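You operate a simulated robot arm through the tools that you are given. There is no shell and no other tool. Be economical: measure what you need, move in short steps, check, and stop when the job is done.

Carry out the task below with a simulated two-armed robot. There is one attempt and no reset: what you move stays moved.

TASK
Fetch the steel pin from the middle shelf of the weights bench and stand it on top of the white-banded flat mould. Take the blue-banded mould from the top of the cleaning bench and put it on top of the grey flat brick. Switch the extractor switch on. Close the green drawer. Take the wooden pusher and leave it on the top of the oil drum. Take the cast handle and put it on the floor of the tipping tray. Fetch the square core from the top of the casting bench and set it on the dark tray. Take the rusty weight and put it on the top of the flask bench. Fetch the orange-handled block weight and set it on the top of the round mould. Any order will do. Set down upright: steel pin, blue-banded mould, wooden pusher, square core, rusty weight, orange-handled block weight.

Only the result counts: the job must be done as asked and must still hold three seconds after the hand-in. Knocking over, shifting, dropping, spilling or breaking anything else fails it.

THE ROBOT
Two 7-joint arms with two-finger grippers on one trunk, on a base that drives. Base frame: it is fixed to the floor where the robot stands at the start and does not move with it; the origin is under the middle of the robot, x ahead of it, y to its left, z up. Lengths are in cm, angles in rad, forces in N, time in s.
The left shoulder is at the start at [5, 19.1, 104.2], the right one opposite. With the tool pointing down near the work surface each hand reaches from about 10 to 60 cm from the robot's upright axis, wherever it stands, measured 20 degrees to its own side. Places, roughly: blue-banded mould (6x6x8 cm) [240, -40, 90]; cast handle (12x4x5 cm) [250, 30, 40]; dark tray (12x10x2 cm) [470, -250, 80]; extractor switch [270, -60, 90]; flat brick (12x10x4 cm) [250, -30, 90]; floor of the tipping tray [-160, -230, 90]; green drawer [280, -130, 40]; orange-handled block weight [275, -575, 125]; rusty weight (7x7x9 cm) [250, -590, 120]; square core (5x5x7 cm) [460, -190, 90]; steel pin (3x3x7 cm) [50, -20, 50]; top of the flask bench [460, -770, 80]; top of the oil drum (17x17 cm) [-160, 130, 60]; top of the round mould [200, -570, 110]; white-banded flat mould (31x8x8 cm) [80, 50, 50]; wooden pusher (8x10x10 cm) [250, 0, 90]. Payload 2.69 kg a hand.
The tool frame of a hand sits at the grasp point between the pads (the TCP): z along the fingers, y along the line on which they close. The tips reach 2 cm beyond it. The gripper opens to 10 cm. The gripper's body begins 6.3 cm behind the TCP.
Orientation is told as [roll, pitch, yaw] about the base's x, y, z axes, in that order, counted from this pose: with the fingers straight down and closing along the base's y, the tool's x points along the base's -x, its y along +y and its z along -z.

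THE INTERFACE
- The arms move only by the tool nudge_tool. It takes "left_increments", "right_increments" or both (then of equal length, played together; a hand with none holds still); each is a list of rows, each a list of 7 numbers: the turn, a rotation vector about the base's x, y, z in units of 6 degrees (1.0 is 6 degrees), then the shift along the base's x, y, z in units of 20 mm (1.0 is 20 mm), then the gripper command, from -1 (fully open) to 1 (shut), values between in proportion. In form: [[wx, wy, wz, tx, ty, tz, jaw], ...]. A call has 1 to 10 rows; each row shifts and turns the commanded pose from where the row before left it. A call with a number of a shift or a turn outside -1 to 1 is refused whole. Each row takes 0.2 s and may step no farther than 5 cm and 0.15 rad from the row before; otherwise, or with a gripper value out of range, the whole call is refused. Where a pose cannot be reached the arm comes as near as it can. A force on the tool above 40 N (or 10 N above the force at the start of the call, whichever is more), or a blocked arm, ends the call early, and 0.2 s more pass. The fingers move at their own pace (about 15.3 cm/s each) and stop on an object; they squeeze with about 41 N. The grip force told is the motor's: it shows also when the fingers shut on nothing. Time passes only in rows, and 0.2 s behind the last, so rows that do not move let the fingers close. It gives the time, the measured TCP pose, the force on the tool (base axes), the opening and the grip force at its end, in the units of the frame above (readings bear some noise), with the torque about the TCP (base axes, N m) and any sound that the robot's microphone picked up, and new pictures: "show" is both (left out), scene, wrist or none (wrist: the cameras of the hands that moved).
- Cameras (640 x 400 px; columns grow to the right, rows downward): "scene" is now at [10.8, 0.95, 118.05]; the picture's right is [0.16, -0.99, 0.00], its down [-0.84, -0.14, -0.53] and it looks along [0.52, 0.08, -0.85] (base axes); focal length 292 px, centre (320, 200). "left" rides on the left gripper at [7, 1.9, -9.9] in its tool frame; the picture's right is [-0.26, 0.97, 0.00], its down [-0.75, -0.20, -0.63] and it looks along [-0.61, -0.16, 0.78] (tool axes); focal length 230 px, centre (320, 200). "right" rides on the right gripper at [7, -1.9, -9.9] in its tool frame; the picture's right is [0.26, 0.97, 0.00], its down [-0.75, 0.20, -0.63] and it looks along [-0.61, 0.16, 0.78] (tool axes); focal length 230 px, centre (320, 200). There is no depth. A picture from a camera that has moved, and an enlarged one, comes with that camera's place and axes in the base frame and with its lens.
- slide_trunk(by): slides the trunk up (or, below 0, down) by that many cm; the arms and the scene camera ride with it, the base frame stays. It gives what a move gives, with no picture.
- base_move(legs): drives the robot by 1 to 6 legs, each [ahead, left, turn to the left] in cm, cm and rad, along the robot's own axes; the way and the turn of a leg run together, so that a leg with both is an arc; at most 150 cm and 3.142 rad a leg. The arms and the cameras ride along, it lands a little off, and it stops where it bumps. It gives what a move gives, and a new picture of the scene camera.
- turn_head(pan, tilt): turns the head with the scene camera to pan (to the left, within 1.396 rad either way) and tilt (down, from -0.506 to 1.204), counted from straight ahead of the robot. It gives what a move gives, and a new picture of the scene camera.
- inspect(camera, box): a new picture of the part [left, top, right, bottom] of that camera's present view, enlarged. The clock stands still meanwhile.
- close_job(): hands the job in; it is judged then, once.

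Work in short steps. Places have to be worked out from the pictures, the camera data and where the tool is seen: move nearer, look again, correct. Check each grasp and each placing, and mend what went wrong. You have 483 turns and 360 pictures in all, those below and enlarged ones among them. Open the grippers and draw the arms clear of the work before you hand the job in, unless the task says otherwise.

The tools are called after "Request:" by a JSON object that holds its "fn" and its "kwargs". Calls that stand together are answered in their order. nudge_tool: Moves the arms, as the interface text tells. Its arguments: {"type":"object","properties":{"left_increments":{"type":"array","items":{"type":"array","items":{"type":"number"}}},"right_increments":{"type":"array","items":{"type":"array","items":{"type":"number"}}},"show":{"type":"string","enum":["both","scene","wrist","none"]}},"required":[]} The other tools are called the same way: slide_trunk (by) slides the trunk up or down; base_move (legs) drives the base; turn_head (pan, tilt) turns the head that bears the scene camera; inspect (camera, box) takes an enlarged picture of a part of a camera's view; close_job () hands the job in.

At the start:

```text
time: 0.0
left_ee_pos: [33.11, 29.63, 76.7]
left_orientation: [0.0, -0.001, -0.001]
left_contact_force: [-0.3, -0.3, 0.7]
left_torque: [0.02, 0.0, -0.01]
left_gripper_width: 10.01
left_finger_force: 0.1
right_ee_pos: [30.69, -2.91, 76.81]
right_orientation: [-0.001, 0.0, 0.0]
right_contact_force: [0.1, -0.3, -0.3]
right_torque: [-0.01, -0.02, 0.03]
right_gripper_width: 9.98
right_finger_force: 0.1
trunk travel left (down, up): [-10.0, 22.3]
robot x, y, heading: [-0.17, 0.12, -0.001]
head pan, tilt: [0.161, 1.016]
```

scene: 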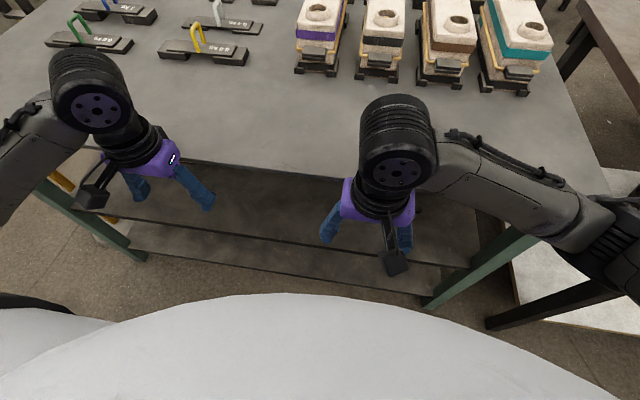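
right: 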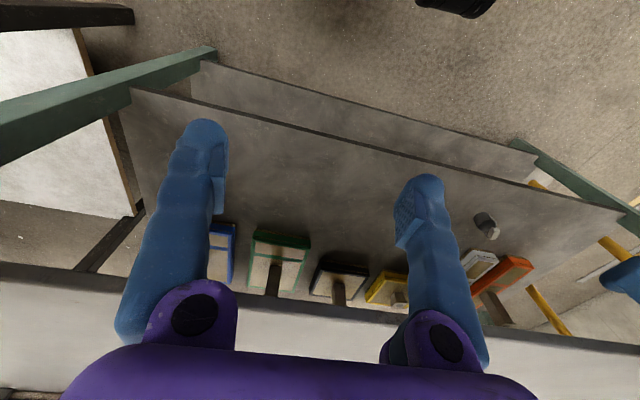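
left: 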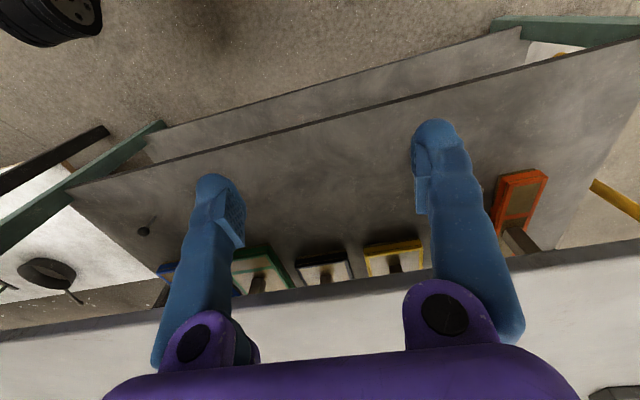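

The hand cameras show the shelf with a pin candidate at about [52,-18,50] and another object at about [50,41,50]. I'll survey the surroundings with the head first.

Request:
{"fn": "turn_head", "kwargs": {"pan": 0.0, "tilt": 0.35}}

Request:
{"fn": "turn_head", "kwargs": {"pan": -1.2, "tilt": 0.35}}

Request:
{"fn": "turn_head", "kwargs": {"pan": 1.2, "tilt": 0.35}}

```text
time: 1.0
left_ee_pos: [33.13, 29.66, 76.69]
left_orientation: [-0.001, 0.001, 0.0]
left_contact_force: [-0.2, 0.3, -0.1]
left_torque: [-0.01, 0.0, 0.03]
left_gripper_width: 9.99
left_finger_force: 0.2
right_ee_pos: [30.69, -2.93, 76.72]
right_orientation: [0.0, 0.0, 0.0]
right_contact_force: [-0.4, 1.4, -0.1]
right_torque: [-0.01, 0.02, -0.03]
right_gripper_width: 10.0
right_finger_force: 0.2
trunk travel left (down, up): [-10.0, 22.3]
robot x, y, heading: [0.07, -0.11, -0.001]
head pan, tilt: [0.0, 0.351]
camera scene: at [13.33, -0.14, 123.63], right [0.0, -1.0, 0.0], down [-0.34, 0.0, -0.94], along [0.94, 0.0, -0.34], focal length 292 px, centre (320, 200)
```

scene: 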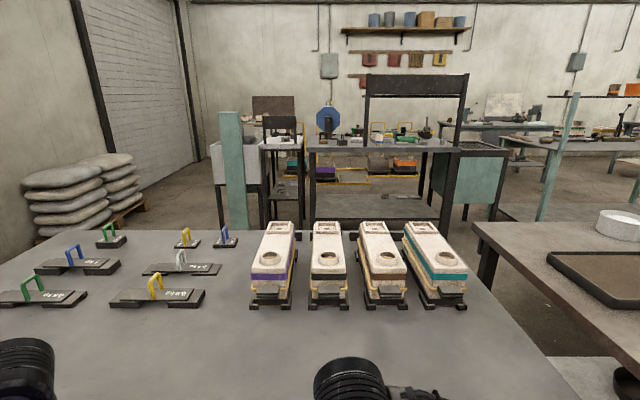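

```text
time: 2.4
left_ee_pos: [33.18, 29.72, 76.72]
left_orientation: [-0.001, -0.001, -0.001]
left_contact_force: [-0.3, 0.9, -0.7]
left_torque: [0.01, 0.01, -0.02]
left_gripper_width: 10.05
left_finger_force: 0.1
right_ee_pos: [30.69, -2.92, 76.8]
right_orientation: [0.001, 0.001, 0.0]
right_contact_force: [0.6, 0.5, 0.2]
right_torque: [0.01, -0.02, 0.01]
right_gripper_width: 10.02
right_finger_force: 0.1
trunk travel left (down, up): [-10.0, 22.3]
robot x, y, heading: [0.13, -0.06, 0.001]
head pan, tilt: [-1.201, 0.351]
camera scene: at [7.39, -8.82, 123.64], right [-0.93, -0.36, 0.0], down [-0.12, 0.32, -0.94], along [0.34, -0.88, -0.34], focal length 292 px, centre (320, 200)
```

scene: 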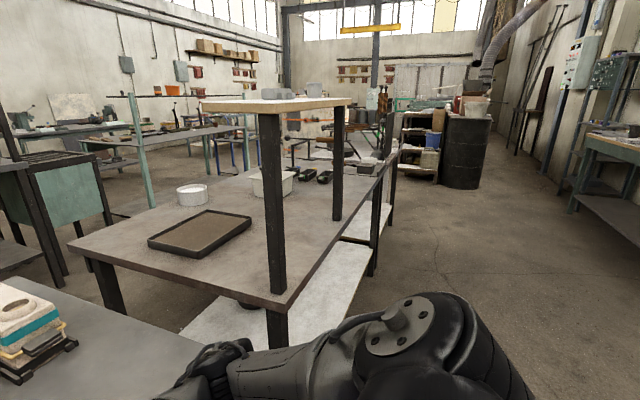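

```text
time: 4.6
left_ee_pos: [33.13, 29.65, 76.73]
left_orientation: [0.0, -0.001, -0.001]
left_contact_force: [-0.5, -0.3, -0.6]
left_torque: [0.01, -0.03, -0.02]
left_gripper_width: 9.98
left_finger_force: 0.1
right_ee_pos: [30.65, -2.86, 76.7]
right_orientation: [0.0, 0.0, -0.001]
right_contact_force: [0.4, 0.2, 0.1]
right_torque: [0.0, 0.03, -0.01]
right_gripper_width: 10.02
right_finger_force: 0.1
trunk travel left (down, up): [-10.0, 22.3]
robot x, y, heading: [-0.27, 0.05, 0.002]
head pan, tilt: [1.201, 0.351]
camera scene: at [7.39, 8.54, 123.64], right [0.93, -0.36, 0.0], down [-0.12, -0.32, -0.94], along [0.34, 0.88, -0.34], focal length 292 px, centre (320, 200)
```

scene: 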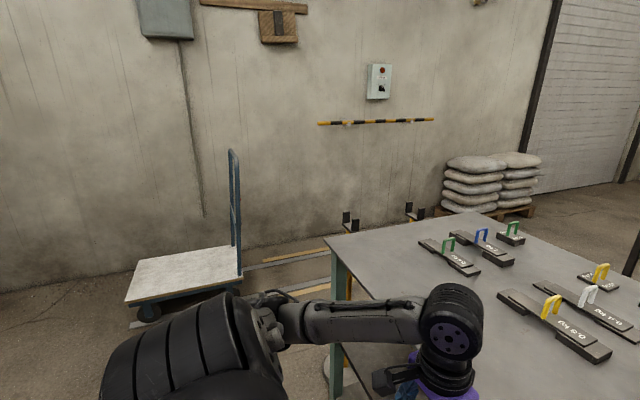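

I'll back away 20 cm, then pitch the right hand up towards horizontal and lower it for a look into the shelf.

Request:
{"fn": "base_move", "kwargs": {"legs": [[-20, 0, 0]]}}

Request:
{"fn": "turn_head", "kwargs": {"pan": 0.0, "tilt": 0.8}}

Request:
{"fn": "nudge_tool", "kwargs": {"right_increments": [[0, -1, 0, 0.5, -0.5, -1, -1], [0, -1, 0, 0.5, -0.5, -1, -1], [0, -1, 0, 0.5, -0.5, -1, -1], [0, -1, 0, 0.5, -0.5, -1, -1], [0, -1, 0, 0.5, -0.5, -1, -1], [0, -1, 0, 0.5, -0.5, -1, -1], [0, -1, 0, 0.5, -0.5, -0.5, -1], [0, -1, 0, 0.5, -0.5, 0, -1]], "show": "both"}}

```text
time: 6.2
left_ee_pos: [13.26, 29.63, 76.63]
left_orientation: [-0.001, 0.0, -0.005]
left_contact_force: [0.3, 0.6, -0.3]
left_torque: [-0.03, -0.04, 0.0]
left_gripper_width: 10.0
left_finger_force: 0.1
right_ee_pos: [10.73, -2.89, 76.85]
right_orientation: [0.001, -0.001, -0.004]
right_contact_force: [-0.4, -0.1, 0.5]
right_torque: [0.03, -0.01, 0.02]
right_gripper_width: 9.98
right_finger_force: 0.1
trunk travel left (down, up): [-10.0, 22.3]
robot x, y, heading: [-20.28, 0.01, -0.007]
head pan, tilt: [1.201, 0.351]
camera scene: at [-12.63, 8.55, 123.64], right [0.93, -0.37, 0.0], down [-0.13, -0.32, -0.94], along [0.34, 0.87, -0.34], focal length 292 px, centre (320, 200)
```

scene: 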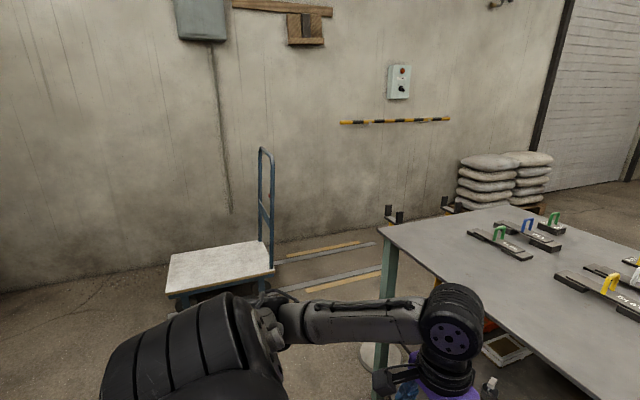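

```text
time: 7.6
left_ee_pos: [13.17, 29.67, 76.64]
left_orientation: [0.0, 0.0, -0.003]
left_contact_force: [-0.1, 0.5, -1.0]
left_torque: [0.01, 0.01, -0.03]
left_gripper_width: 9.99
left_finger_force: 0.0
right_ee_pos: [10.72, -2.99, 76.82]
right_orientation: [0.0, 0.0, -0.005]
right_contact_force: [0.2, 0.5, 0.2]
right_torque: [0.01, 0.01, 0.02]
right_gripper_width: 9.98
right_finger_force: 0.1
trunk travel left (down, up): [-10.0, 22.3]
robot x, y, heading: [-19.78, 0.06, -0.006]
head pan, tilt: [0.0, 0.799]
camera scene: at [-7.93, -0.14, 119.68], right [0.0, -1.0, 0.0], down [-0.72, 0.0, -0.7], along [0.7, 0.0, -0.72], focal length 292 px, centre (320, 200)
```

scene: 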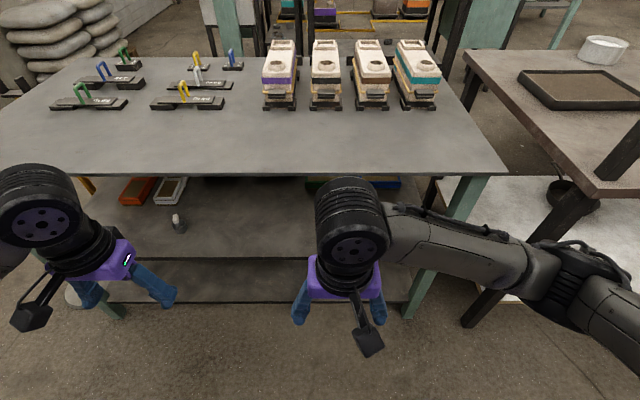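

```text
time: 9.4
left_ee_pos: [13.13, 29.57, 76.68]
left_orientation: [-0.002, 0.0, -0.005]
left_contact_force: [-0.4, 0.6, 0.3]
left_torque: [-0.02, 0.0, 0.02]
left_gripper_width: 9.98
left_finger_force: 0.2
right_ee_pos: [18.67, -11.0, 63.67]
right_orientation: [0.003, -0.838, -0.005]
right_contact_force: [0.9, -0.3, 0.4]
right_torque: [0.02, 0.01, 0.01]
right_gripper_width: 10.01
right_finger_force: 0.1
trunk travel left (down, up): [-10.0, 22.3]
robot x, y, heading: [-20.03, -0.1, 0.001]
head pan, tilt: [0.0, 0.799]
camera scene: at [-7.94, -0.16, 119.68], right [0.0, -1.0, 0.0], down [-0.72, 0.0, -0.7], along [0.7, 0.0, -0.72], focal length 292 px, centre (320, 200)
camera right: at [6.69, -12.83, 65.18], right [-0.17, 0.97, -0.19], down [0.03, 0.2, 0.98], along [0.98, 0.16, -0.07], focal length 230 px, centre (320, 200)
```

scene: 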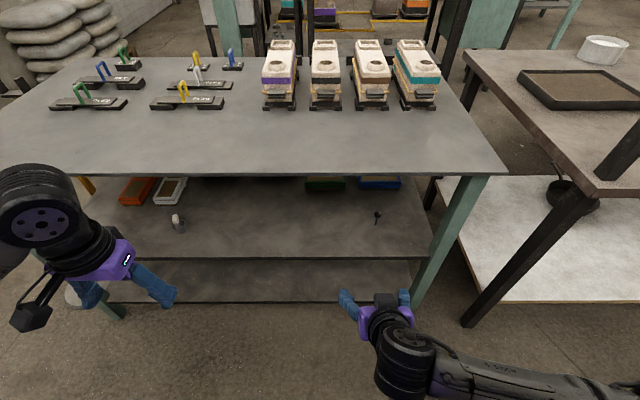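
right: 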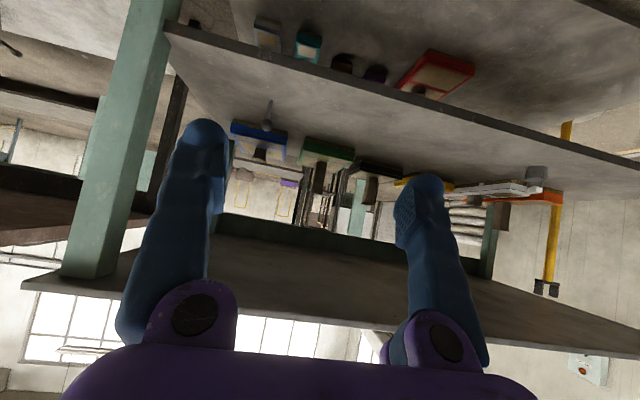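

Both small objects are visible now; I'll enlarge them.

Request:
{"fn": "inspect", "kwargs": {"camera": "scene", "box": [100, 165, 260, 265]}}

Request:
{"fn": "inspect", "kwargs": {"camera": "scene", "box": [290, 165, 450, 265]}}

Request:
{"fn": "inspect", "kwargs": {"camera": "right", "box": [200, 80, 600, 280]}}

```text
4.00 times, centred on (180, 215) of scene
camera zoom: at [-7.94, -0.16, 119.68], right [0.0, -1.0, 0.0], down [-0.72, 0.0, -0.7], along [0.7, 0.0, -0.72], focal length 1170 px, centre (880, 140)
```

zoom: 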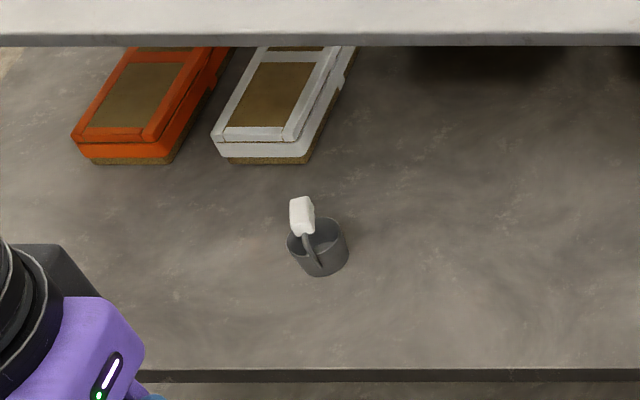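

```text
4.00 times, centred on (370, 215) of scene
camera zoom: at [-7.94, -0.16, 119.68], right [0.0, -1.0, 0.0], down [-0.72, 0.0, -0.7], along [0.7, 0.0, -0.72], focal length 1170 px, centre (120, 140)
```

zoom: 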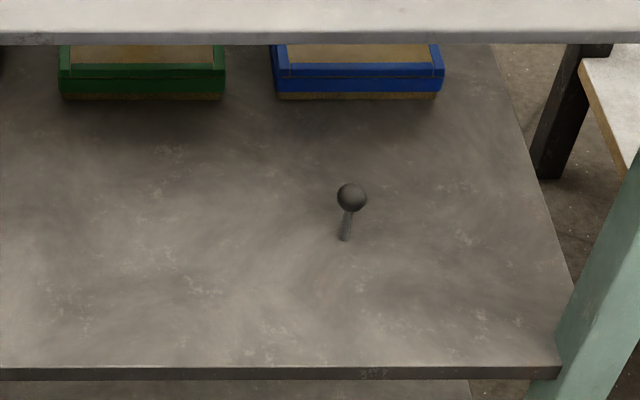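

```text
1.60 times, centred on (400, 180) of right
camera zoom: at [6.69, -12.83, 65.18], right [-0.17, 0.97, -0.19], down [0.03, 0.2, 0.98], along [0.98, 0.16, -0.07], focal length 368 px, centre (192, 232)
```

zoom: 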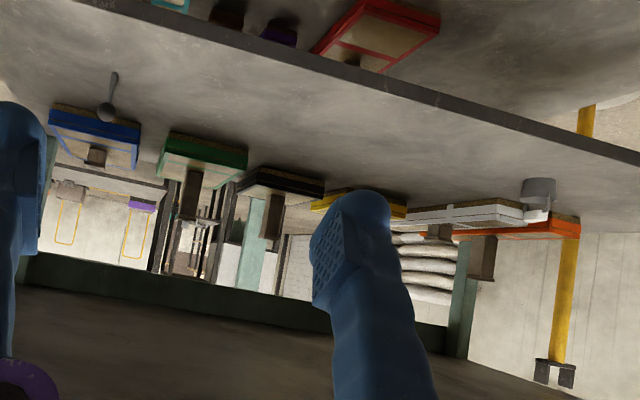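

The pin is the ball-topped one at about [54,-19], shelf z≈45. I'll raise the pitch to about -1.2 and line the right hand up in front of it.

Request:
{"fn": "nudge_tool", "kwargs": {"right_increments": [[0, -1, 0, 0, -0.8, -0.5, -1], [0, -1, 0, 0, -0.8, -1, -1], [0, -1, 0, 0, -0.8, -1, -1], [0, -0.5, 0, 0, -0.8, -1, -1], [0, 0, 0, 0, -0.8, -1, -1], [0, 0, 0, 0, 0, -1, -1]], "show": "both"}}

```text
time: 10.8
left_ee_pos: [13.3, 29.65, 76.81]
left_orientation: [0.0, -0.002, -0.002]
left_contact_force: [0.6, 0.1, -0.2]
left_torque: [-0.05, 0.01, -0.02]
left_gripper_width: 10.0
left_finger_force: 0.0
right_ee_pos: [18.59, -18.85, 52.93]
right_orientation: [0.012, -1.203, -0.012]
right_contact_force: [0.8, 0.3, 0.2]
right_torque: [0.0, 0.03, 0.01]
right_gripper_width: 9.99
right_finger_force: 0.0
trunk travel left (down, up): [-10.0, 22.3]
robot x, y, heading: [-20.16, 0.27, -0.005]
head pan, tilt: [0.0, 0.799]
camera scene: at [-7.93, -0.15, 119.68], right [0.0, -1.0, 0.0], down [-0.72, 0.0, -0.7], along [0.7, 0.0, -0.72], focal length 292 px, centre (320, 200)
camera right: at [6.87, -20.76, 49.9], right [-0.09, 0.97, -0.24], down [-0.32, 0.2, 0.93], along [0.94, 0.16, 0.29], focal length 230 px, centre (320, 200)
```

scene: 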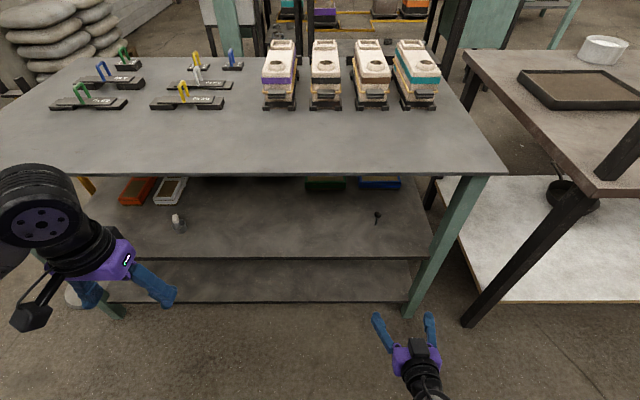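
right: 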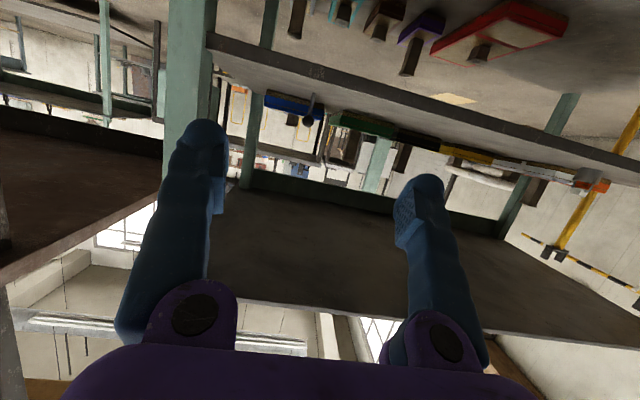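

The camera hangs low at this pitch, so I'll ease back to about -0.95, raise slightly, and drive 15 cm ahead.

Request:
{"fn": "nudge_tool", "kwargs": {"right_increments": [[0, 1, 0, 0, 0, 0.5, -1], [0, 1, 0, 0, 0, 0.5, -1], [0, 0.4, 0, 0, 0, 0.5, -1]], "show": "none"}}

Request:
{"fn": "base_move", "kwargs": {"legs": [[15, 0, 0]]}}

Request:
{"fn": "nudge_tool", "kwargs": {"right_increments": [[0, 0, 0, 0.5, 0, 0, -1]], "show": "wrist"}}

```text
time: 11.6
left_ee_pos: [13.32, 29.57, 76.7]
left_orientation: [0.0, 0.002, -0.002]
left_contact_force: [-0.3, -0.8, -1.4]
left_torque: [0.0, 0.0, 0.04]
left_gripper_width: 10.01
left_finger_force: 0.0
right_ee_pos: [18.75, -18.86, 55.86]
right_orientation: [0.006, -0.952, -0.007]
right_contact_force: [-1.0, 0.1, -1.0]
right_torque: [-0.03, -0.01, -0.02]
right_gripper_width: 9.99
right_finger_force: 0.1
trunk travel left (down, up): [-10.0, 22.3]
robot x, y, heading: [-19.75, 0.03, 0.001]
head pan, tilt: [0.0, 0.799]
```

```text
time: 13.0
left_ee_pos: [28.19, 29.48, 76.45]
left_orientation: [0.0, 0.002, -0.004]
left_contact_force: [-0.2, 0.6, -0.3]
left_torque: [-0.01, 0.01, 0.0]
left_gripper_width: 10.01
left_finger_force: 0.0
right_ee_pos: [33.74, -18.91, 55.78]
right_orientation: [0.005, -0.955, -0.007]
right_contact_force: [0.1, 0.3, 0.0]
right_torque: [0.01, 0.01, 0.01]
right_gripper_width: 9.99
right_finger_force: 0.0
trunk travel left (down, up): [-10.0, 22.3]
robot x, y, heading: [-4.98, -0.43, -0.011]
head pan, tilt: [0.0, 0.799]
camera scene: at [7.14, -0.22, 119.67], right [0.0, -1.0, 0.0], down [-0.72, 0.0, -0.7], along [0.7, 0.0, -0.72], focal length 292 px, centre (320, 200)
```

scene: 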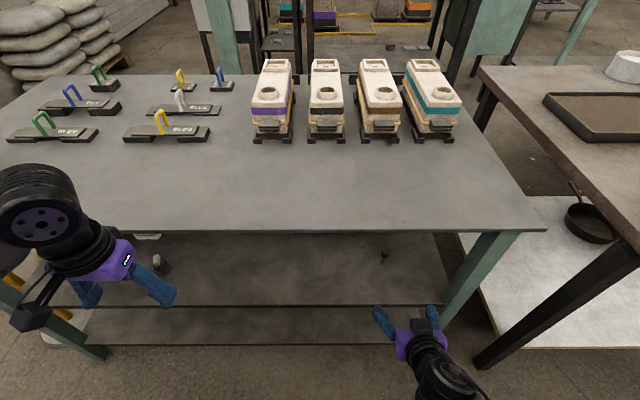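

```text
time: 13.4
left_ee_pos: [28.38, 29.53, 76.61]
left_orientation: [0.0, 0.001, -0.003]
left_contact_force: [0.3, 0.0, 0.2]
left_torque: [0.0, -0.01, -0.01]
left_gripper_width: 10.0
left_finger_force: 0.0
right_ee_pos: [34.8, -18.89, 55.65]
right_orientation: [0.008, -0.953, -0.009]
right_contact_force: [-0.4, 0.3, 0.1]
right_torque: [0.0, 0.01, 0.0]
right_gripper_width: 10.0
right_finger_force: 0.1
trunk travel left (down, up): [-10.0, 22.3]
robot x, y, heading: [-5.05, 0.33, -0.005]
head pan, tilt: [0.0, 0.799]
camera right: at [22.75, -20.72, 55.73], right [-0.15, 0.97, -0.21], down [-0.08, 0.2, 0.98], along [0.99, 0.16, 0.05], focal length 230 px, centre (320, 200)
```

right: 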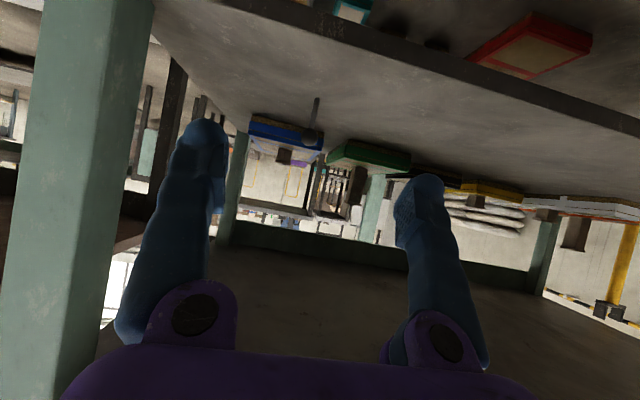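

The ball is triangulated to about [54.5,-18.7,49.2] with the shelf at about 44. I'll advance to just short of it and check.

Request:
{"fn": "nudge_tool", "kwargs": {"right_increments": [[0, 0, 0, 1, 0, -0.4, -1], [0, 0, 0, 1, 0, -0.4, -1], [0, 0, 0, 1, 0, -0.4, -1], [0, 0, 0, 1, 0, -0.4, -1], [0, 0, 0, 1, 0, -0.4, -1], [0, 0, 0, 1, 0, -0.4, -1], [0, 0, 0, 1, 0, -0.3, -1]], "show": "both"}}

```text
time: 15.0
left_ee_pos: [28.3, 29.54, 76.59]
left_orientation: [0.0, 0.001, -0.005]
left_contact_force: [0.3, -0.6, -0.4]
left_torque: [0.01, 0.02, 0.0]
left_gripper_width: 9.98
left_finger_force: 0.1
right_ee_pos: [48.57, -19.02, 50.45]
right_orientation: [0.006, -0.951, -0.008]
right_contact_force: [0.6, -0.2, -1.1]
right_torque: [0.02, 0.01, 0.01]
right_gripper_width: 10.01
right_finger_force: 0.1
trunk travel left (down, up): [-10.0, 22.3]
robot x, y, heading: [-5.05, -0.08, -0.001]
head pan, tilt: [0.0, 0.799]
camera scene: at [7.13, -0.21, 119.67], right [0.0, -1.0, 0.0], down [-0.72, 0.0, -0.7], along [0.7, 0.0, -0.72], focal length 292 px, centre (320, 200)
camera right: at [36.63, -20.82, 50.48], right [-0.15, 0.97, -0.21], down [-0.08, 0.2, 0.98], along [0.99, 0.16, 0.05], focal length 230 px, centre (320, 200)
```

scene: 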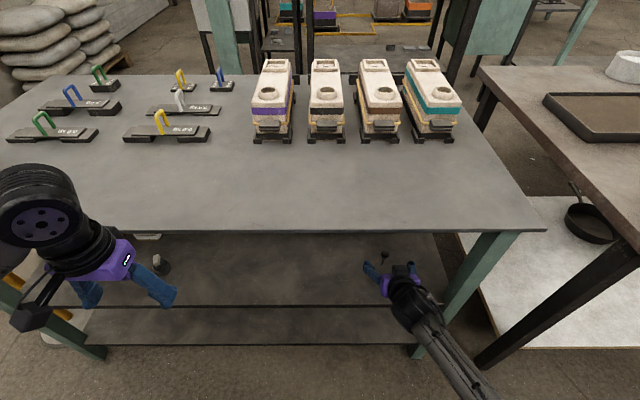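
right: 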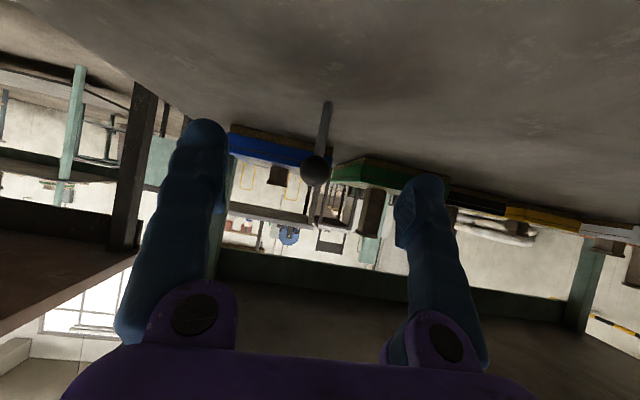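

Confirmed: ball at [54.5,-18.7,49.2]. Moving onto it and closing.

Request:
{"fn": "nudge_tool", "kwargs": {"right_increments": [[0, 0, 0, 1, 0.1, -0.2, -1], [0, 0, 0, 1, 0.05, -0.2, -1], [0, 0, 0, 0.95, 0, -0.2, -1], [0, 0, 0, 0, 0, 0, 0], [0, 0, 0, 0, 0, 0, 1], [0, 0, 0, 0, 0, 0, 1], [0, 0, 0, 0, 0, 0, 1]], "show": "wrist"}}

```text
time: 16.6
left_ee_pos: [28.37, 29.58, 76.73]
left_orientation: [-0.001, 0.0, -0.006]
left_contact_force: [0.1, 0.7, 0.4]
left_torque: [0.02, 0.01, -0.03]
left_gripper_width: 9.98
left_finger_force: 0.0
right_ee_pos: [54.66, -18.81, 49.38]
right_orientation: [0.005, -0.955, -0.007]
right_contact_force: [-0.3, -0.1, 0.5]
right_torque: [0.0, 0.01, -0.01]
right_gripper_width: 1.32
right_finger_force: 40.0
trunk travel left (down, up): [-10.0, 22.3]
robot x, y, heading: [-5.27, 0.14, -0.005]
head pan, tilt: [0.0, 0.799]
camera right: at [42.61, -20.63, 49.4], right [-0.15, 0.97, -0.21], down [-0.08, 0.2, 0.98], along [0.99, 0.16, 0.05], focal length 230 px, centre (320, 200)
```

right: 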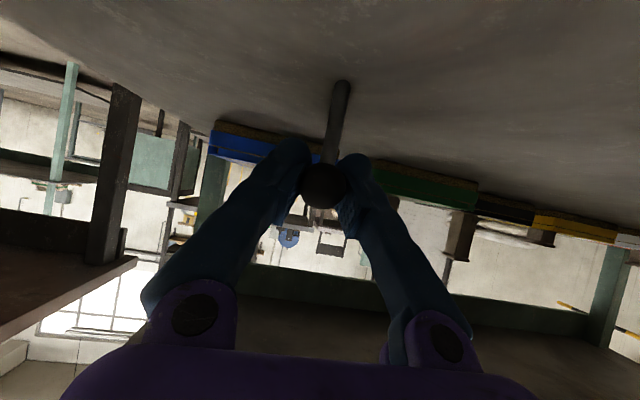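

Grip at 1.3 cm seems to hold the shaft under the ball. Lifting 2 cm to check.

Request:
{"fn": "nudge_tool", "kwargs": {"right_increments": [[0, 0, 0, 0, 0, 0.5, 1], [0, 0, 0, 0, 0, 0.7, 1]], "show": "wrist"}}

```text
time: 17.2
left_ee_pos: [28.21, 29.53, 76.66]
left_orientation: [0.001, 0.001, -0.004]
left_contact_force: [0.2, 0.6, 0.7]
left_torque: [-0.02, 0.02, -0.02]
left_gripper_width: 10.0
left_finger_force: 0.1
right_ee_pos: [54.55, -18.73, 51.65]
right_orientation: [0.006, -0.951, -0.006]
right_contact_force: [-1.5, -0.3, -0.1]
right_torque: [0.01, 0.03, 0.03]
right_gripper_width: 1.32
right_finger_force: 40.2
trunk travel left (down, up): [-10.0, 22.3]
robot x, y, heading: [-5.02, -0.48, -0.004]
head pan, tilt: [0.0, 0.799]
camera right: at [42.48, -20.47, 51.71], right [-0.15, 0.97, -0.21], down [-0.08, 0.2, 0.98], along [0.99, 0.16, 0.05], focal length 230 px, centre (320, 200)
```

right: 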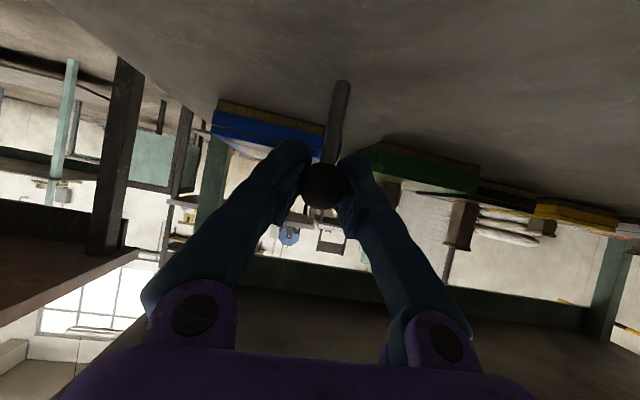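

Held and upright. Raising, then backing out and driving left to face the white-banded mould.

Request:
{"fn": "nudge_tool", "kwargs": {"right_increments": [[0, 0, 0, 0, 0, 1, 1], [0, 0, 0, 0, 0, 1, 1], [0, 0, 0, 0, 0, 1, 1]], "show": "none"}}

Request:
{"fn": "base_move", "kwargs": {"legs": [[-27, 0, 0], [0, 71.5, 0]]}}

Request:
{"fn": "nudge_tool", "kwargs": {"right_increments": [[0, 0, 0, 0, 0, 0, 1]], "show": "wrist"}}

```text
time: 18.0
left_ee_pos: [28.23, 29.57, 76.74]
left_orientation: [0.0, -0.002, -0.005]
left_contact_force: [0.5, 0.2, -0.4]
left_torque: [0.01, 0.0, 0.01]
left_gripper_width: 10.03
left_finger_force: 0.1
right_ee_pos: [54.6, -18.44, 57.52]
right_orientation: [0.006, -0.95, -0.007]
right_contact_force: [0.2, 0.1, -0.1]
right_torque: [-0.01, -0.01, -0.01]
right_gripper_width: 1.32
right_finger_force: 40.1
trunk travel left (down, up): [-10.0, 22.3]
robot x, y, heading: [-4.95, 0.49, -0.007]
head pan, tilt: [0.0, 0.799]
```

```text
time: 26.1
left_ee_pos: [0.21, 99.28, 76.74]
left_orientation: [-0.001, -0.001, 0.007]
left_contact_force: [0.3, 0.7, 0.4]
left_torque: [0.01, 0.02, 0.0]
left_gripper_width: 10.0
left_finger_force: 0.1
right_ee_pos: [27.08, 51.76, 57.61]
right_orientation: [0.003, -0.952, 0.004]
right_contact_force: [0.4, 0.4, -0.5]
right_torque: [-0.04, -0.01, 0.0]
right_gripper_width: 1.22
right_finger_force: 38.7
trunk travel left (down, up): [-10.0, 22.3]
robot x, y, heading: [-32.79, 69.02, 0.003]
head pan, tilt: [0.0, 0.799]
camera scene: at [-20.64, 69.32, 119.67], right [0.01, -1.0, 0.0], down [-0.72, -0.01, -0.7], along [0.7, 0.01, -0.72], focal length 292 px, centre (320, 200)
```

scene: 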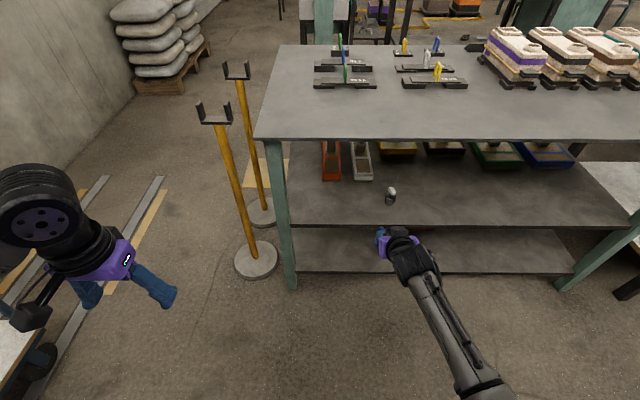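

```text
time: 26.5
left_ee_pos: [0.1, 99.37, 76.84]
left_orientation: [0.001, 0.001, 0.008]
left_contact_force: [0.1, 0.6, -0.1]
left_torque: [0.02, -0.01, 0.05]
left_gripper_width: 10.04
left_finger_force: 0.0
right_ee_pos: [27.05, 51.8, 57.53]
right_orientation: [0.005, -0.952, 0.005]
right_contact_force: [-0.8, 0.5, -0.5]
right_torque: [-0.05, -0.03, -0.02]
right_gripper_width: 1.24
right_finger_force: 38.9
trunk travel left (down, up): [-10.0, 22.3]
robot x, y, heading: [-32.57, 69.14, 0.013]
head pan, tilt: [0.0, 0.799]
camera right: at [15.01, 49.73, 57.65], right [-0.16, 0.97, -0.21], down [-0.08, 0.2, 0.98], along [0.98, 0.17, 0.05], focal length 230 px, centre (320, 200)
```

right: 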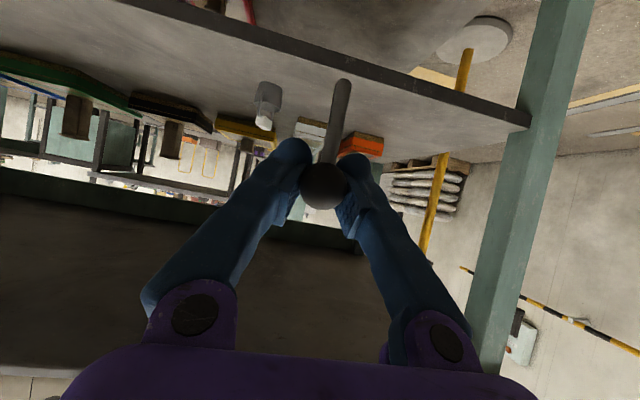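

Let me enlarge the scene view of the white mould and cup.

Request:
{"fn": "inspect", "kwargs": {"camera": "scene", "box": [300, 130, 420, 205]}}

Request:
{"fn": "inspect", "kwargs": {"camera": "right", "box": [220, 60, 420, 185]}}

```text
5.33 times, centred on (360, 168) of scene
camera zoom: at [-20.64, 69.32, 119.67], right [0.01, -1.0, 0.0], down [-0.72, -0.01, -0.7], along [0.7, 0.01, -0.72], focal length 1560 px, centre (107, 373)
```

zoom: 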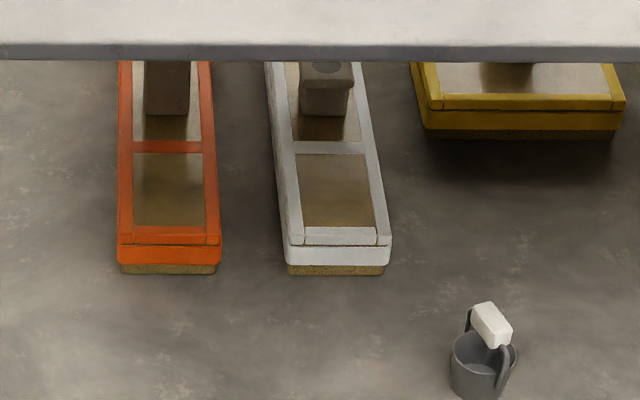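

```text
3.20 times, centred on (320, 122) of right
camera zoom: at [15.01, 49.73, 57.65], right [-0.16, 0.97, -0.21], down [-0.08, 0.2, 0.98], along [0.98, 0.17, 0.05], focal length 736 px, centre (320, 448)
```

zoom: 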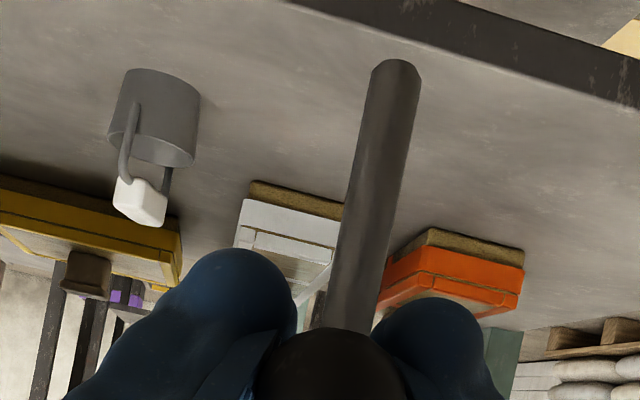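

The white mould's front panel spans about x 65–74, y≈53.6, top z≈46.5; cup at about [51,46]. I'll enter at the present height with y≈54.

Request:
{"fn": "base_move", "kwargs": {"legs": [[0, 2.5, 0], [27, 0, 0]]}}

Request:
{"fn": "nudge_tool", "kwargs": {"right_increments": [[0, 0, 0, 1, 0, 0, 1], [0, 0, 0, 1, 0, 0, 1], [0, 0, 0, 1, 0, 0, 1], [0, 0, 0, 1, 0, 0, 1], [0, 0, 0, 1, 0, 0, 1]], "show": "wrist"}}

```text
time: 28.9
left_ee_pos: [26.11, 102.07, 76.81]
left_orientation: [0.001, 0.001, 0.01]
left_contact_force: [-0.8, 0.5, 0.9]
left_torque: [0.02, -0.01, 0.0]
left_gripper_width: 10.01
left_finger_force: 0.2
right_ee_pos: [52.93, 54.58, 57.53]
right_orientation: [0.006, -0.954, 0.006]
right_contact_force: [-0.7, 0.2, -0.1]
right_torque: [-0.04, 0.02, 0.0]
right_gripper_width: 1.19
right_finger_force: 38.6
trunk travel left (down, up): [-10.0, 22.3]
robot x, y, heading: [-7.02, 72.12, 0.01]
head pan, tilt: [0.0, 0.799]
camera scene: at [5.28, 72.08, 119.67], right [0.01, -1.0, 0.0], down [-0.72, -0.01, -0.7], along [0.7, 0.01, -0.72], focal length 292 px, centre (320, 200)
```

scene: 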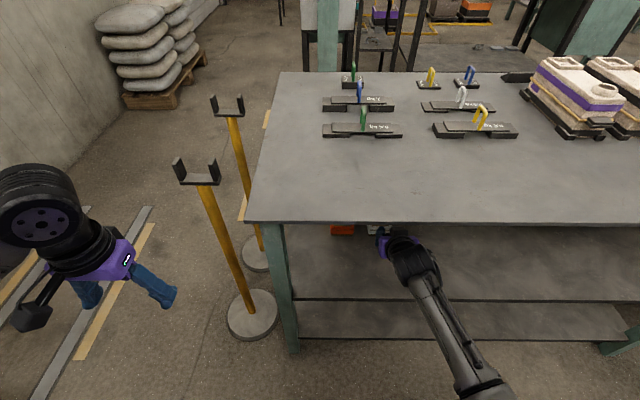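

```text
time: 30.1
left_ee_pos: [26.06, 102.13, 76.62]
left_orientation: [-0.001, 0.002, 0.009]
left_contact_force: [-0.4, 0.0, 0.9]
left_torque: [-0.01, 0.01, -0.02]
left_gripper_width: 10.0
left_finger_force: 0.1
right_ee_pos: [63.09, 54.45, 57.61]
right_orientation: [0.004, -0.952, 0.006]
right_contact_force: [-0.5, 0.3, -0.1]
right_torque: [-0.04, -0.02, -0.01]
right_gripper_width: 1.2
right_finger_force: 38.8
trunk travel left (down, up): [-10.0, 22.3]
robot x, y, heading: [-6.68, 72.2, 0.008]
head pan, tilt: [0.0, 0.799]
camera right: at [51.0, 52.53, 57.71], right [-0.16, 0.97, -0.21], down [-0.08, 0.2, 0.98], along [0.98, 0.17, 0.05], focal length 230 px, centre (320, 200)
```

right: 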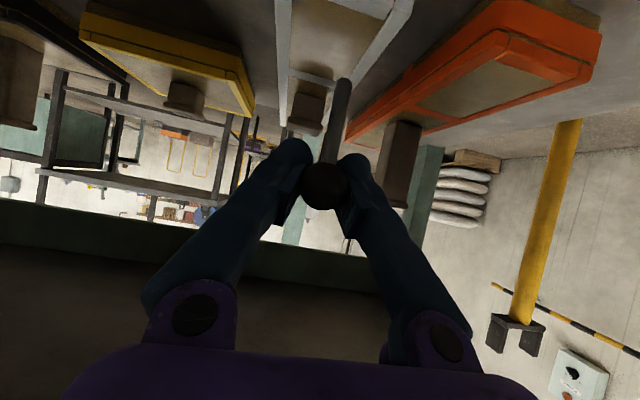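

White mould centre y≈53.5 confirmed. Moving above its front panel at x≈69.5.

Request:
{"fn": "nudge_tool", "kwargs": {"right_increments": [[0, 0, 0, 1, -0.15, 0, 1], [0, 0, 0, 1, -0.15, 0, 1], [0, 0, 0, 1, -0.1, 0, 1], [0, 0, 0, 0.2, 0, -0.5, 1], [0, 0, 0, 0, 0, -0.7, 1]], "show": "wrist"}}

```text
time: 31.2
left_ee_pos: [26.02, 101.73, 76.73]
left_orientation: [0.003, -0.001, 0.007]
left_contact_force: [1.4, -0.2, 0.1]
left_torque: [0.03, 0.0, -0.01]
left_gripper_width: 9.99
left_finger_force: 0.1
right_ee_pos: [68.12, 52.99, 55.05]
right_orientation: [0.012, -0.94, -0.002]
right_contact_force: [0.6, -0.5, -0.7]
right_torque: [0.01, 0.04, -0.03]
right_gripper_width: 1.19
right_finger_force: 38.6
right hand out of reach, approached as far as the arm can: row 4, 5
trunk travel left (down, up): [-10.0, 22.3]
robot x, y, heading: [-6.86, 72.53, 0.007]
head pan, tilt: [0.0, 0.799]
camera right: at [56.07, 51.07, 55.3], right [-0.16, 0.97, -0.2], down [-0.07, 0.19, 0.98], along [0.99, 0.17, 0.04], focal length 230 px, centre (320, 200)
```

right: 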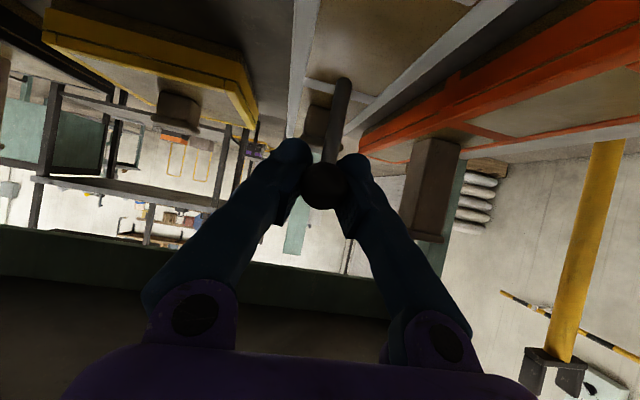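

At the reach limit; I'll drive 4 cm ahead and draw the hand back accordingly.

Request:
{"fn": "base_move", "kwargs": {"legs": [[4, 0, 0]]}}

Request:
{"fn": "nudge_tool", "kwargs": {"right_increments": [[0, 0, 0, -0.5, 0.1, 0, 1], [0, 0, 0, -0.5, 0.1, 0, 1]], "show": "wrist"}}

```text
time: 32.1
left_ee_pos: [29.7, 102.03, 77.0]
left_orientation: [0.001, -0.011, 0.009]
left_contact_force: [-0.8, -0.2, 0.1]
left_torque: [-0.01, -0.01, 0.01]
left_gripper_width: 10.0
left_finger_force: 0.1
right_ee_pos: [69.41, 53.8, 52.64]
right_orientation: [0.012, -0.909, 0.006]
right_contact_force: [7.6, 2.6, 34.4]
right_torque: [0.15, 0.09, -0.03]
right_gripper_width: 0.89
right_finger_force: 36.8
trunk travel left (down, up): [-10.0, 22.3]
robot x, y, heading: [-3.0, 71.99, 0.011]
head pan, tilt: [0.0, 0.799]
camera scene: at [8.36, 71.94, 119.76], right [0.01, -1.0, 0.0], down [-0.71, 0.0, -0.7], along [0.7, 0.01, -0.71], focal length 292 px, centre (320, 200)
```

scene: 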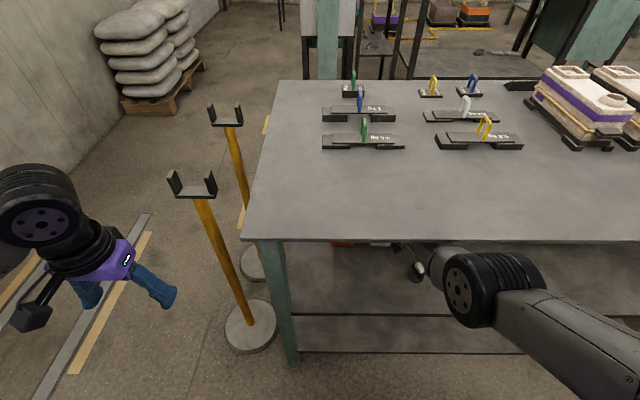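

```text
time: 32.7
left_ee_pos: [30.04, 102.08, 76.77]
left_orientation: [0.002, -0.003, 0.008]
left_contact_force: [0.4, -0.2, -0.5]
left_torque: [-0.01, 0.01, 0.0]
left_gripper_width: 9.97
left_finger_force: 0.1
right_ee_pos: [68.77, 54.45, 52.7]
right_orientation: [0.009, -0.908, 0.009]
right_contact_force: [5.7, -2.5, 21.5]
right_torque: [-0.02, 0.01, 0.02]
right_gripper_width: 0.83
right_finger_force: 36.4
right hand out of reach, approached as far as the arm can: row 1
trunk travel left (down, up): [-10.0, 22.3]
robot x, y, heading: [-2.76, 72.34, 0.01]
head pan, tilt: [0.0, 0.799]
camera right: at [56.74, 52.35, 53.25], right [-0.17, 0.96, -0.2], down [-0.04, 0.19, 0.98], along [0.98, 0.18, 0.0], focal length 230 px, centre (320, 200)
```

right: 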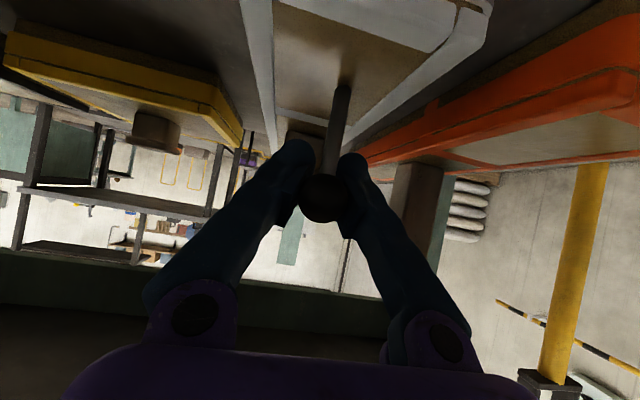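

The pin has come down onto the panel (21 N upward) near x≈69, y≈54.5. I'll relieve the load slightly and restore the pitch before releasing.

Request:
{"fn": "nudge_tool", "kwargs": {"right_increments": [[0, -0.2, 0, 0, -0.1, 0.1, 1], [0, -0.25, 0, 0, -0.1, 0.1, 1], [0, 0, 0, 0, 0, 0, 1]], "show": "wrist"}}

Request:
{"fn": "inspect", "kwargs": {"camera": "right", "box": [240, 60, 440, 220]}}

```text
time: 33.5
left_ee_pos: [29.92, 102.14, 76.73]
left_orientation: [0.001, -0.002, 0.01]
left_contact_force: [0.2, -0.5, -1.0]
left_torque: [-0.03, 0.01, 0.0]
left_gripper_width: 10.02
left_finger_force: 0.1
right_ee_pos: [68.4, 54.22, 52.67]
right_orientation: [0.011, -0.947, 0.007]
right_contact_force: [2.9, 7.1, 18.2]
right_torque: [0.32, 0.11, -0.11]
right_gripper_width: 0.86
right_finger_force: 35.9
trunk travel left (down, up): [-10.0, 22.3]
robot x, y, heading: [-2.85, 72.16, 0.008]
head pan, tilt: [0.0, 0.799]
camera right: at [56.44, 52.16, 52.82], right [-0.17, 0.96, -0.2], down [-0.08, 0.19, 0.98], along [0.98, 0.18, 0.04], focal length 230 px, centre (320, 200)
```

right: 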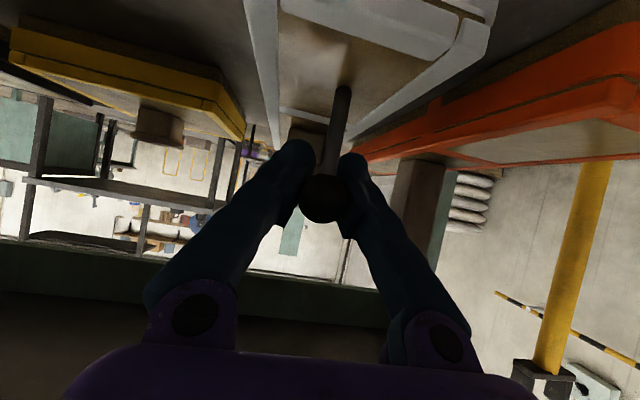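

```text
2.50 times, centred on (340, 140) of right
camera zoom: at [56.44, 52.16, 52.82], right [-0.17, 0.96, -0.2], down [-0.08, 0.19, 0.98], along [0.98, 0.18, 0.04], focal length 575 px, centre (270, 350)
```

zoom: 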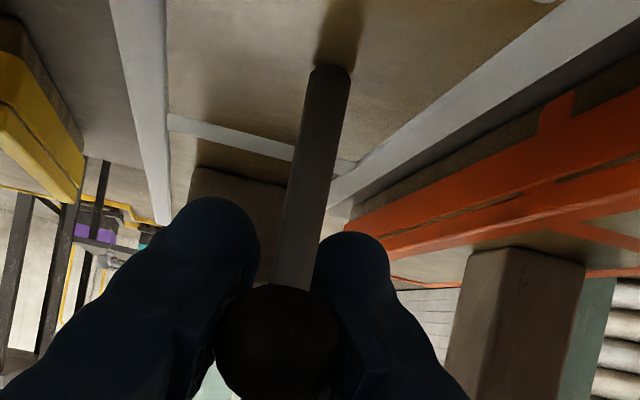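

Pin is over the panel's middle and touching. Lift off a bit more load, then open gradually.

Request:
{"fn": "nudge_tool", "kwargs": {"right_increments": [[0, 0, 0, 0, -0.05, 0.12, 1], [0, 0, 0, 0, 0, 0, 1]], "show": "none"}}

```text
time: 34.1
left_ee_pos: [30.02, 102.26, 76.68]
left_orientation: [0.001, 0.0, 0.006]
left_contact_force: [0.6, -0.1, -0.5]
left_torque: [0.01, 0.0, 0.04]
left_gripper_width: 10.0
left_finger_force: 0.0
right_ee_pos: [68.37, 53.92, 52.74]
right_orientation: [0.006, -0.944, 0.009]
right_contact_force: [2.3, 2.0, 11.4]
right_torque: [0.14, 0.03, -0.04]
right_gripper_width: 0.83
right_finger_force: 36.2
trunk travel left (down, up): [-10.0, 22.3]
robot x, y, heading: [-2.64, 72.18, 0.007]
head pan, tilt: [0.0, 0.799]
```

Request:
{"fn": "nudge_tool", "kwargs": {"right_increments": [[0, 0, 0, 0, 0, 0.1, 1], [0, 0, 0, 0, 0, 0, 1]], "show": "none"}}

```text
time: 34.7
left_ee_pos: [30.18, 102.18, 76.74]
left_orientation: [-0.002, 0.0, 0.01]
left_contact_force: [-0.2, 0.0, 0.4]
left_torque: [-0.01, -0.01, 0.01]
left_gripper_width: 10.0
left_finger_force: 0.0
right_ee_pos: [68.16, 53.82, 52.68]
right_orientation: [0.007, -0.939, 0.01]
right_contact_force: [-0.5, -1.3, 3.7]
right_torque: [-0.07, 0.05, 0.0]
right_gripper_width: 0.81
right_finger_force: 36.1
trunk travel left (down, up): [-10.0, 22.3]
robot x, y, heading: [-2.53, 72.0, 0.008]
head pan, tilt: [0.0, 0.799]
```

Load is now small (3.7 N). Opening slowly.

Request:
{"fn": "nudge_tool", "kwargs": {"right_increments": [[0, 0, 0, 0, 0, 0, 0.75], [0, 0, 0, 0, 0, 0, 0.6], [0, 0, 0, 0, 0, 0, 0.4], [0, 0, 0, 0, 0, 0, 0.1]], "show": "wrist"}}

```text
time: 35.7
left_ee_pos: [30.11, 102.05, 76.59]
left_orientation: [0.001, 0.001, 0.008]
left_contact_force: [-0.8, -0.6, 1.0]
left_torque: [-0.01, -0.02, 0.01]
left_gripper_width: 10.0
left_finger_force: 0.1
right_ee_pos: [68.4, 53.95, 52.93]
right_orientation: [0.008, -0.943, 0.006]
right_contact_force: [0.7, -1.0, 0.2]
right_torque: [-0.03, 0.02, 0.01]
right_gripper_width: 4.53
right_finger_force: 0.2
trunk travel left (down, up): [-10.0, 22.3]
robot x, y, heading: [-2.78, 72.12, 0.013]
head pan, tilt: [0.0, 0.799]
camera right: at [56.38, 51.88, 53.04], right [-0.17, 0.96, -0.2], down [-0.07, 0.19, 0.98], along [0.98, 0.18, 0.04], focal length 230 px, centre (320, 200)
```

right: 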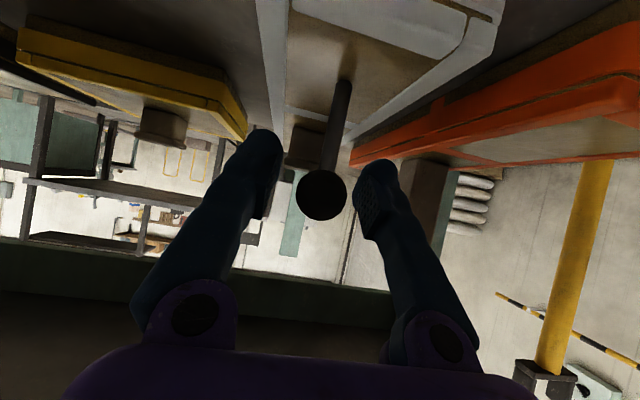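

The pin stands free. Withdrawing straight back, then up a bit, checking the pin.

Request:
{"fn": "nudge_tool", "kwargs": {"right_increments": [[0, 0, 0, -0.5, 0, 0, -0.2], [0, 0, 0, -1, 0, 0, -0.2], [0, 0, 0, -1, 0, 0.3, -0.2], [0, 0, 0, -1, 0, 1, -0.2], [0, 0, 0, -1, 0, 1, -0.2], [0, 0, 0, -1, 0, 0.5, -0.2]], "show": "wrist"}}

```text
time: 36.8
left_ee_pos: [30.1, 102.15, 76.51]
left_orientation: [0.001, 0.002, 0.01]
left_contact_force: [-0.7, 0.0, 0.1]
left_torque: [0.01, -0.01, 0.08]
left_gripper_width: 9.99
left_finger_force: 0.1
right_ee_pos: [69.28, 53.65, 66.03]
right_orientation: [0.013, -1.108, -0.001]
right_contact_force: [0.3, 0.3, 0.1]
right_torque: [-0.01, -0.05, -0.01]
right_gripper_width: 6.01
right_finger_force: 0.0
trunk travel left (down, up): [-10.0, 22.3]
robot x, y, heading: [-2.76, 71.87, 0.01]
head pan, tilt: [0.0, 0.799]
stopped in row 5 (right hand): the arm was blocked; the commanded pose is now the measured one
camera right: at [57.44, 51.67, 64.21], right [-0.12, 0.97, -0.22], down [-0.23, 0.19, 0.95], along [0.96, 0.17, 0.2], focal length 230 px, centre (320, 200)
```

right: 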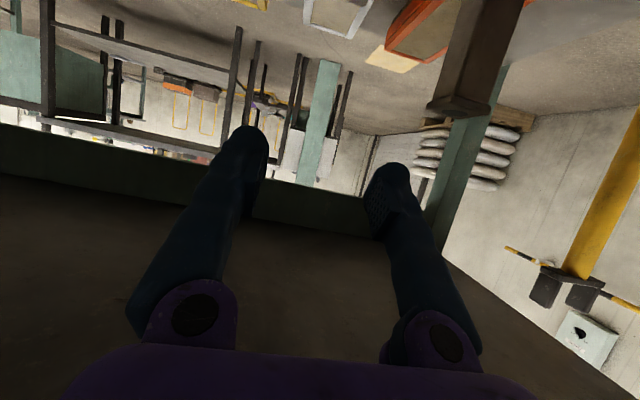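

The arm rose instead of retreating and was blocked. I need to see the arm and the pin.

Request:
{"fn": "turn_head", "kwargs": {"pan": -0.2, "tilt": 0.95}}

```text
time: 37.5
left_ee_pos: [30.14, 102.2, 76.59]
left_orientation: [0.0, 0.003, 0.008]
left_contact_force: [-0.1, -0.8, 0.1]
left_torque: [0.01, 0.02, 0.0]
left_gripper_width: 9.98
left_finger_force: 0.0
right_ee_pos: [69.32, 53.66, 66.08]
right_orientation: [0.013, -1.109, 0.002]
right_contact_force: [-0.2, -0.3, 0.4]
right_torque: [0.0, 0.01, 0.02]
right_gripper_width: 5.99
right_finger_force: 0.1
trunk travel left (down, up): [-10.0, 22.3]
robot x, y, heading: [-2.73, 72.16, 0.011]
head pan, tilt: [-0.201, 0.949]
camera scene: at [8.6, 70.62, 118.48], right [-0.19, -0.98, 0.0], down [-0.8, 0.16, -0.58], along [0.57, -0.11, -0.81], focal length 292 px, centre (320, 200)
```

scene: 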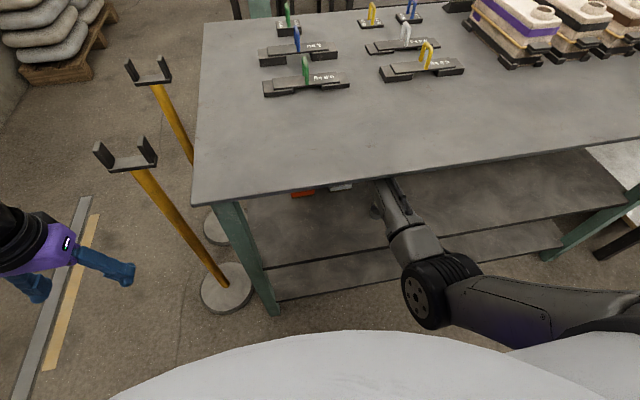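

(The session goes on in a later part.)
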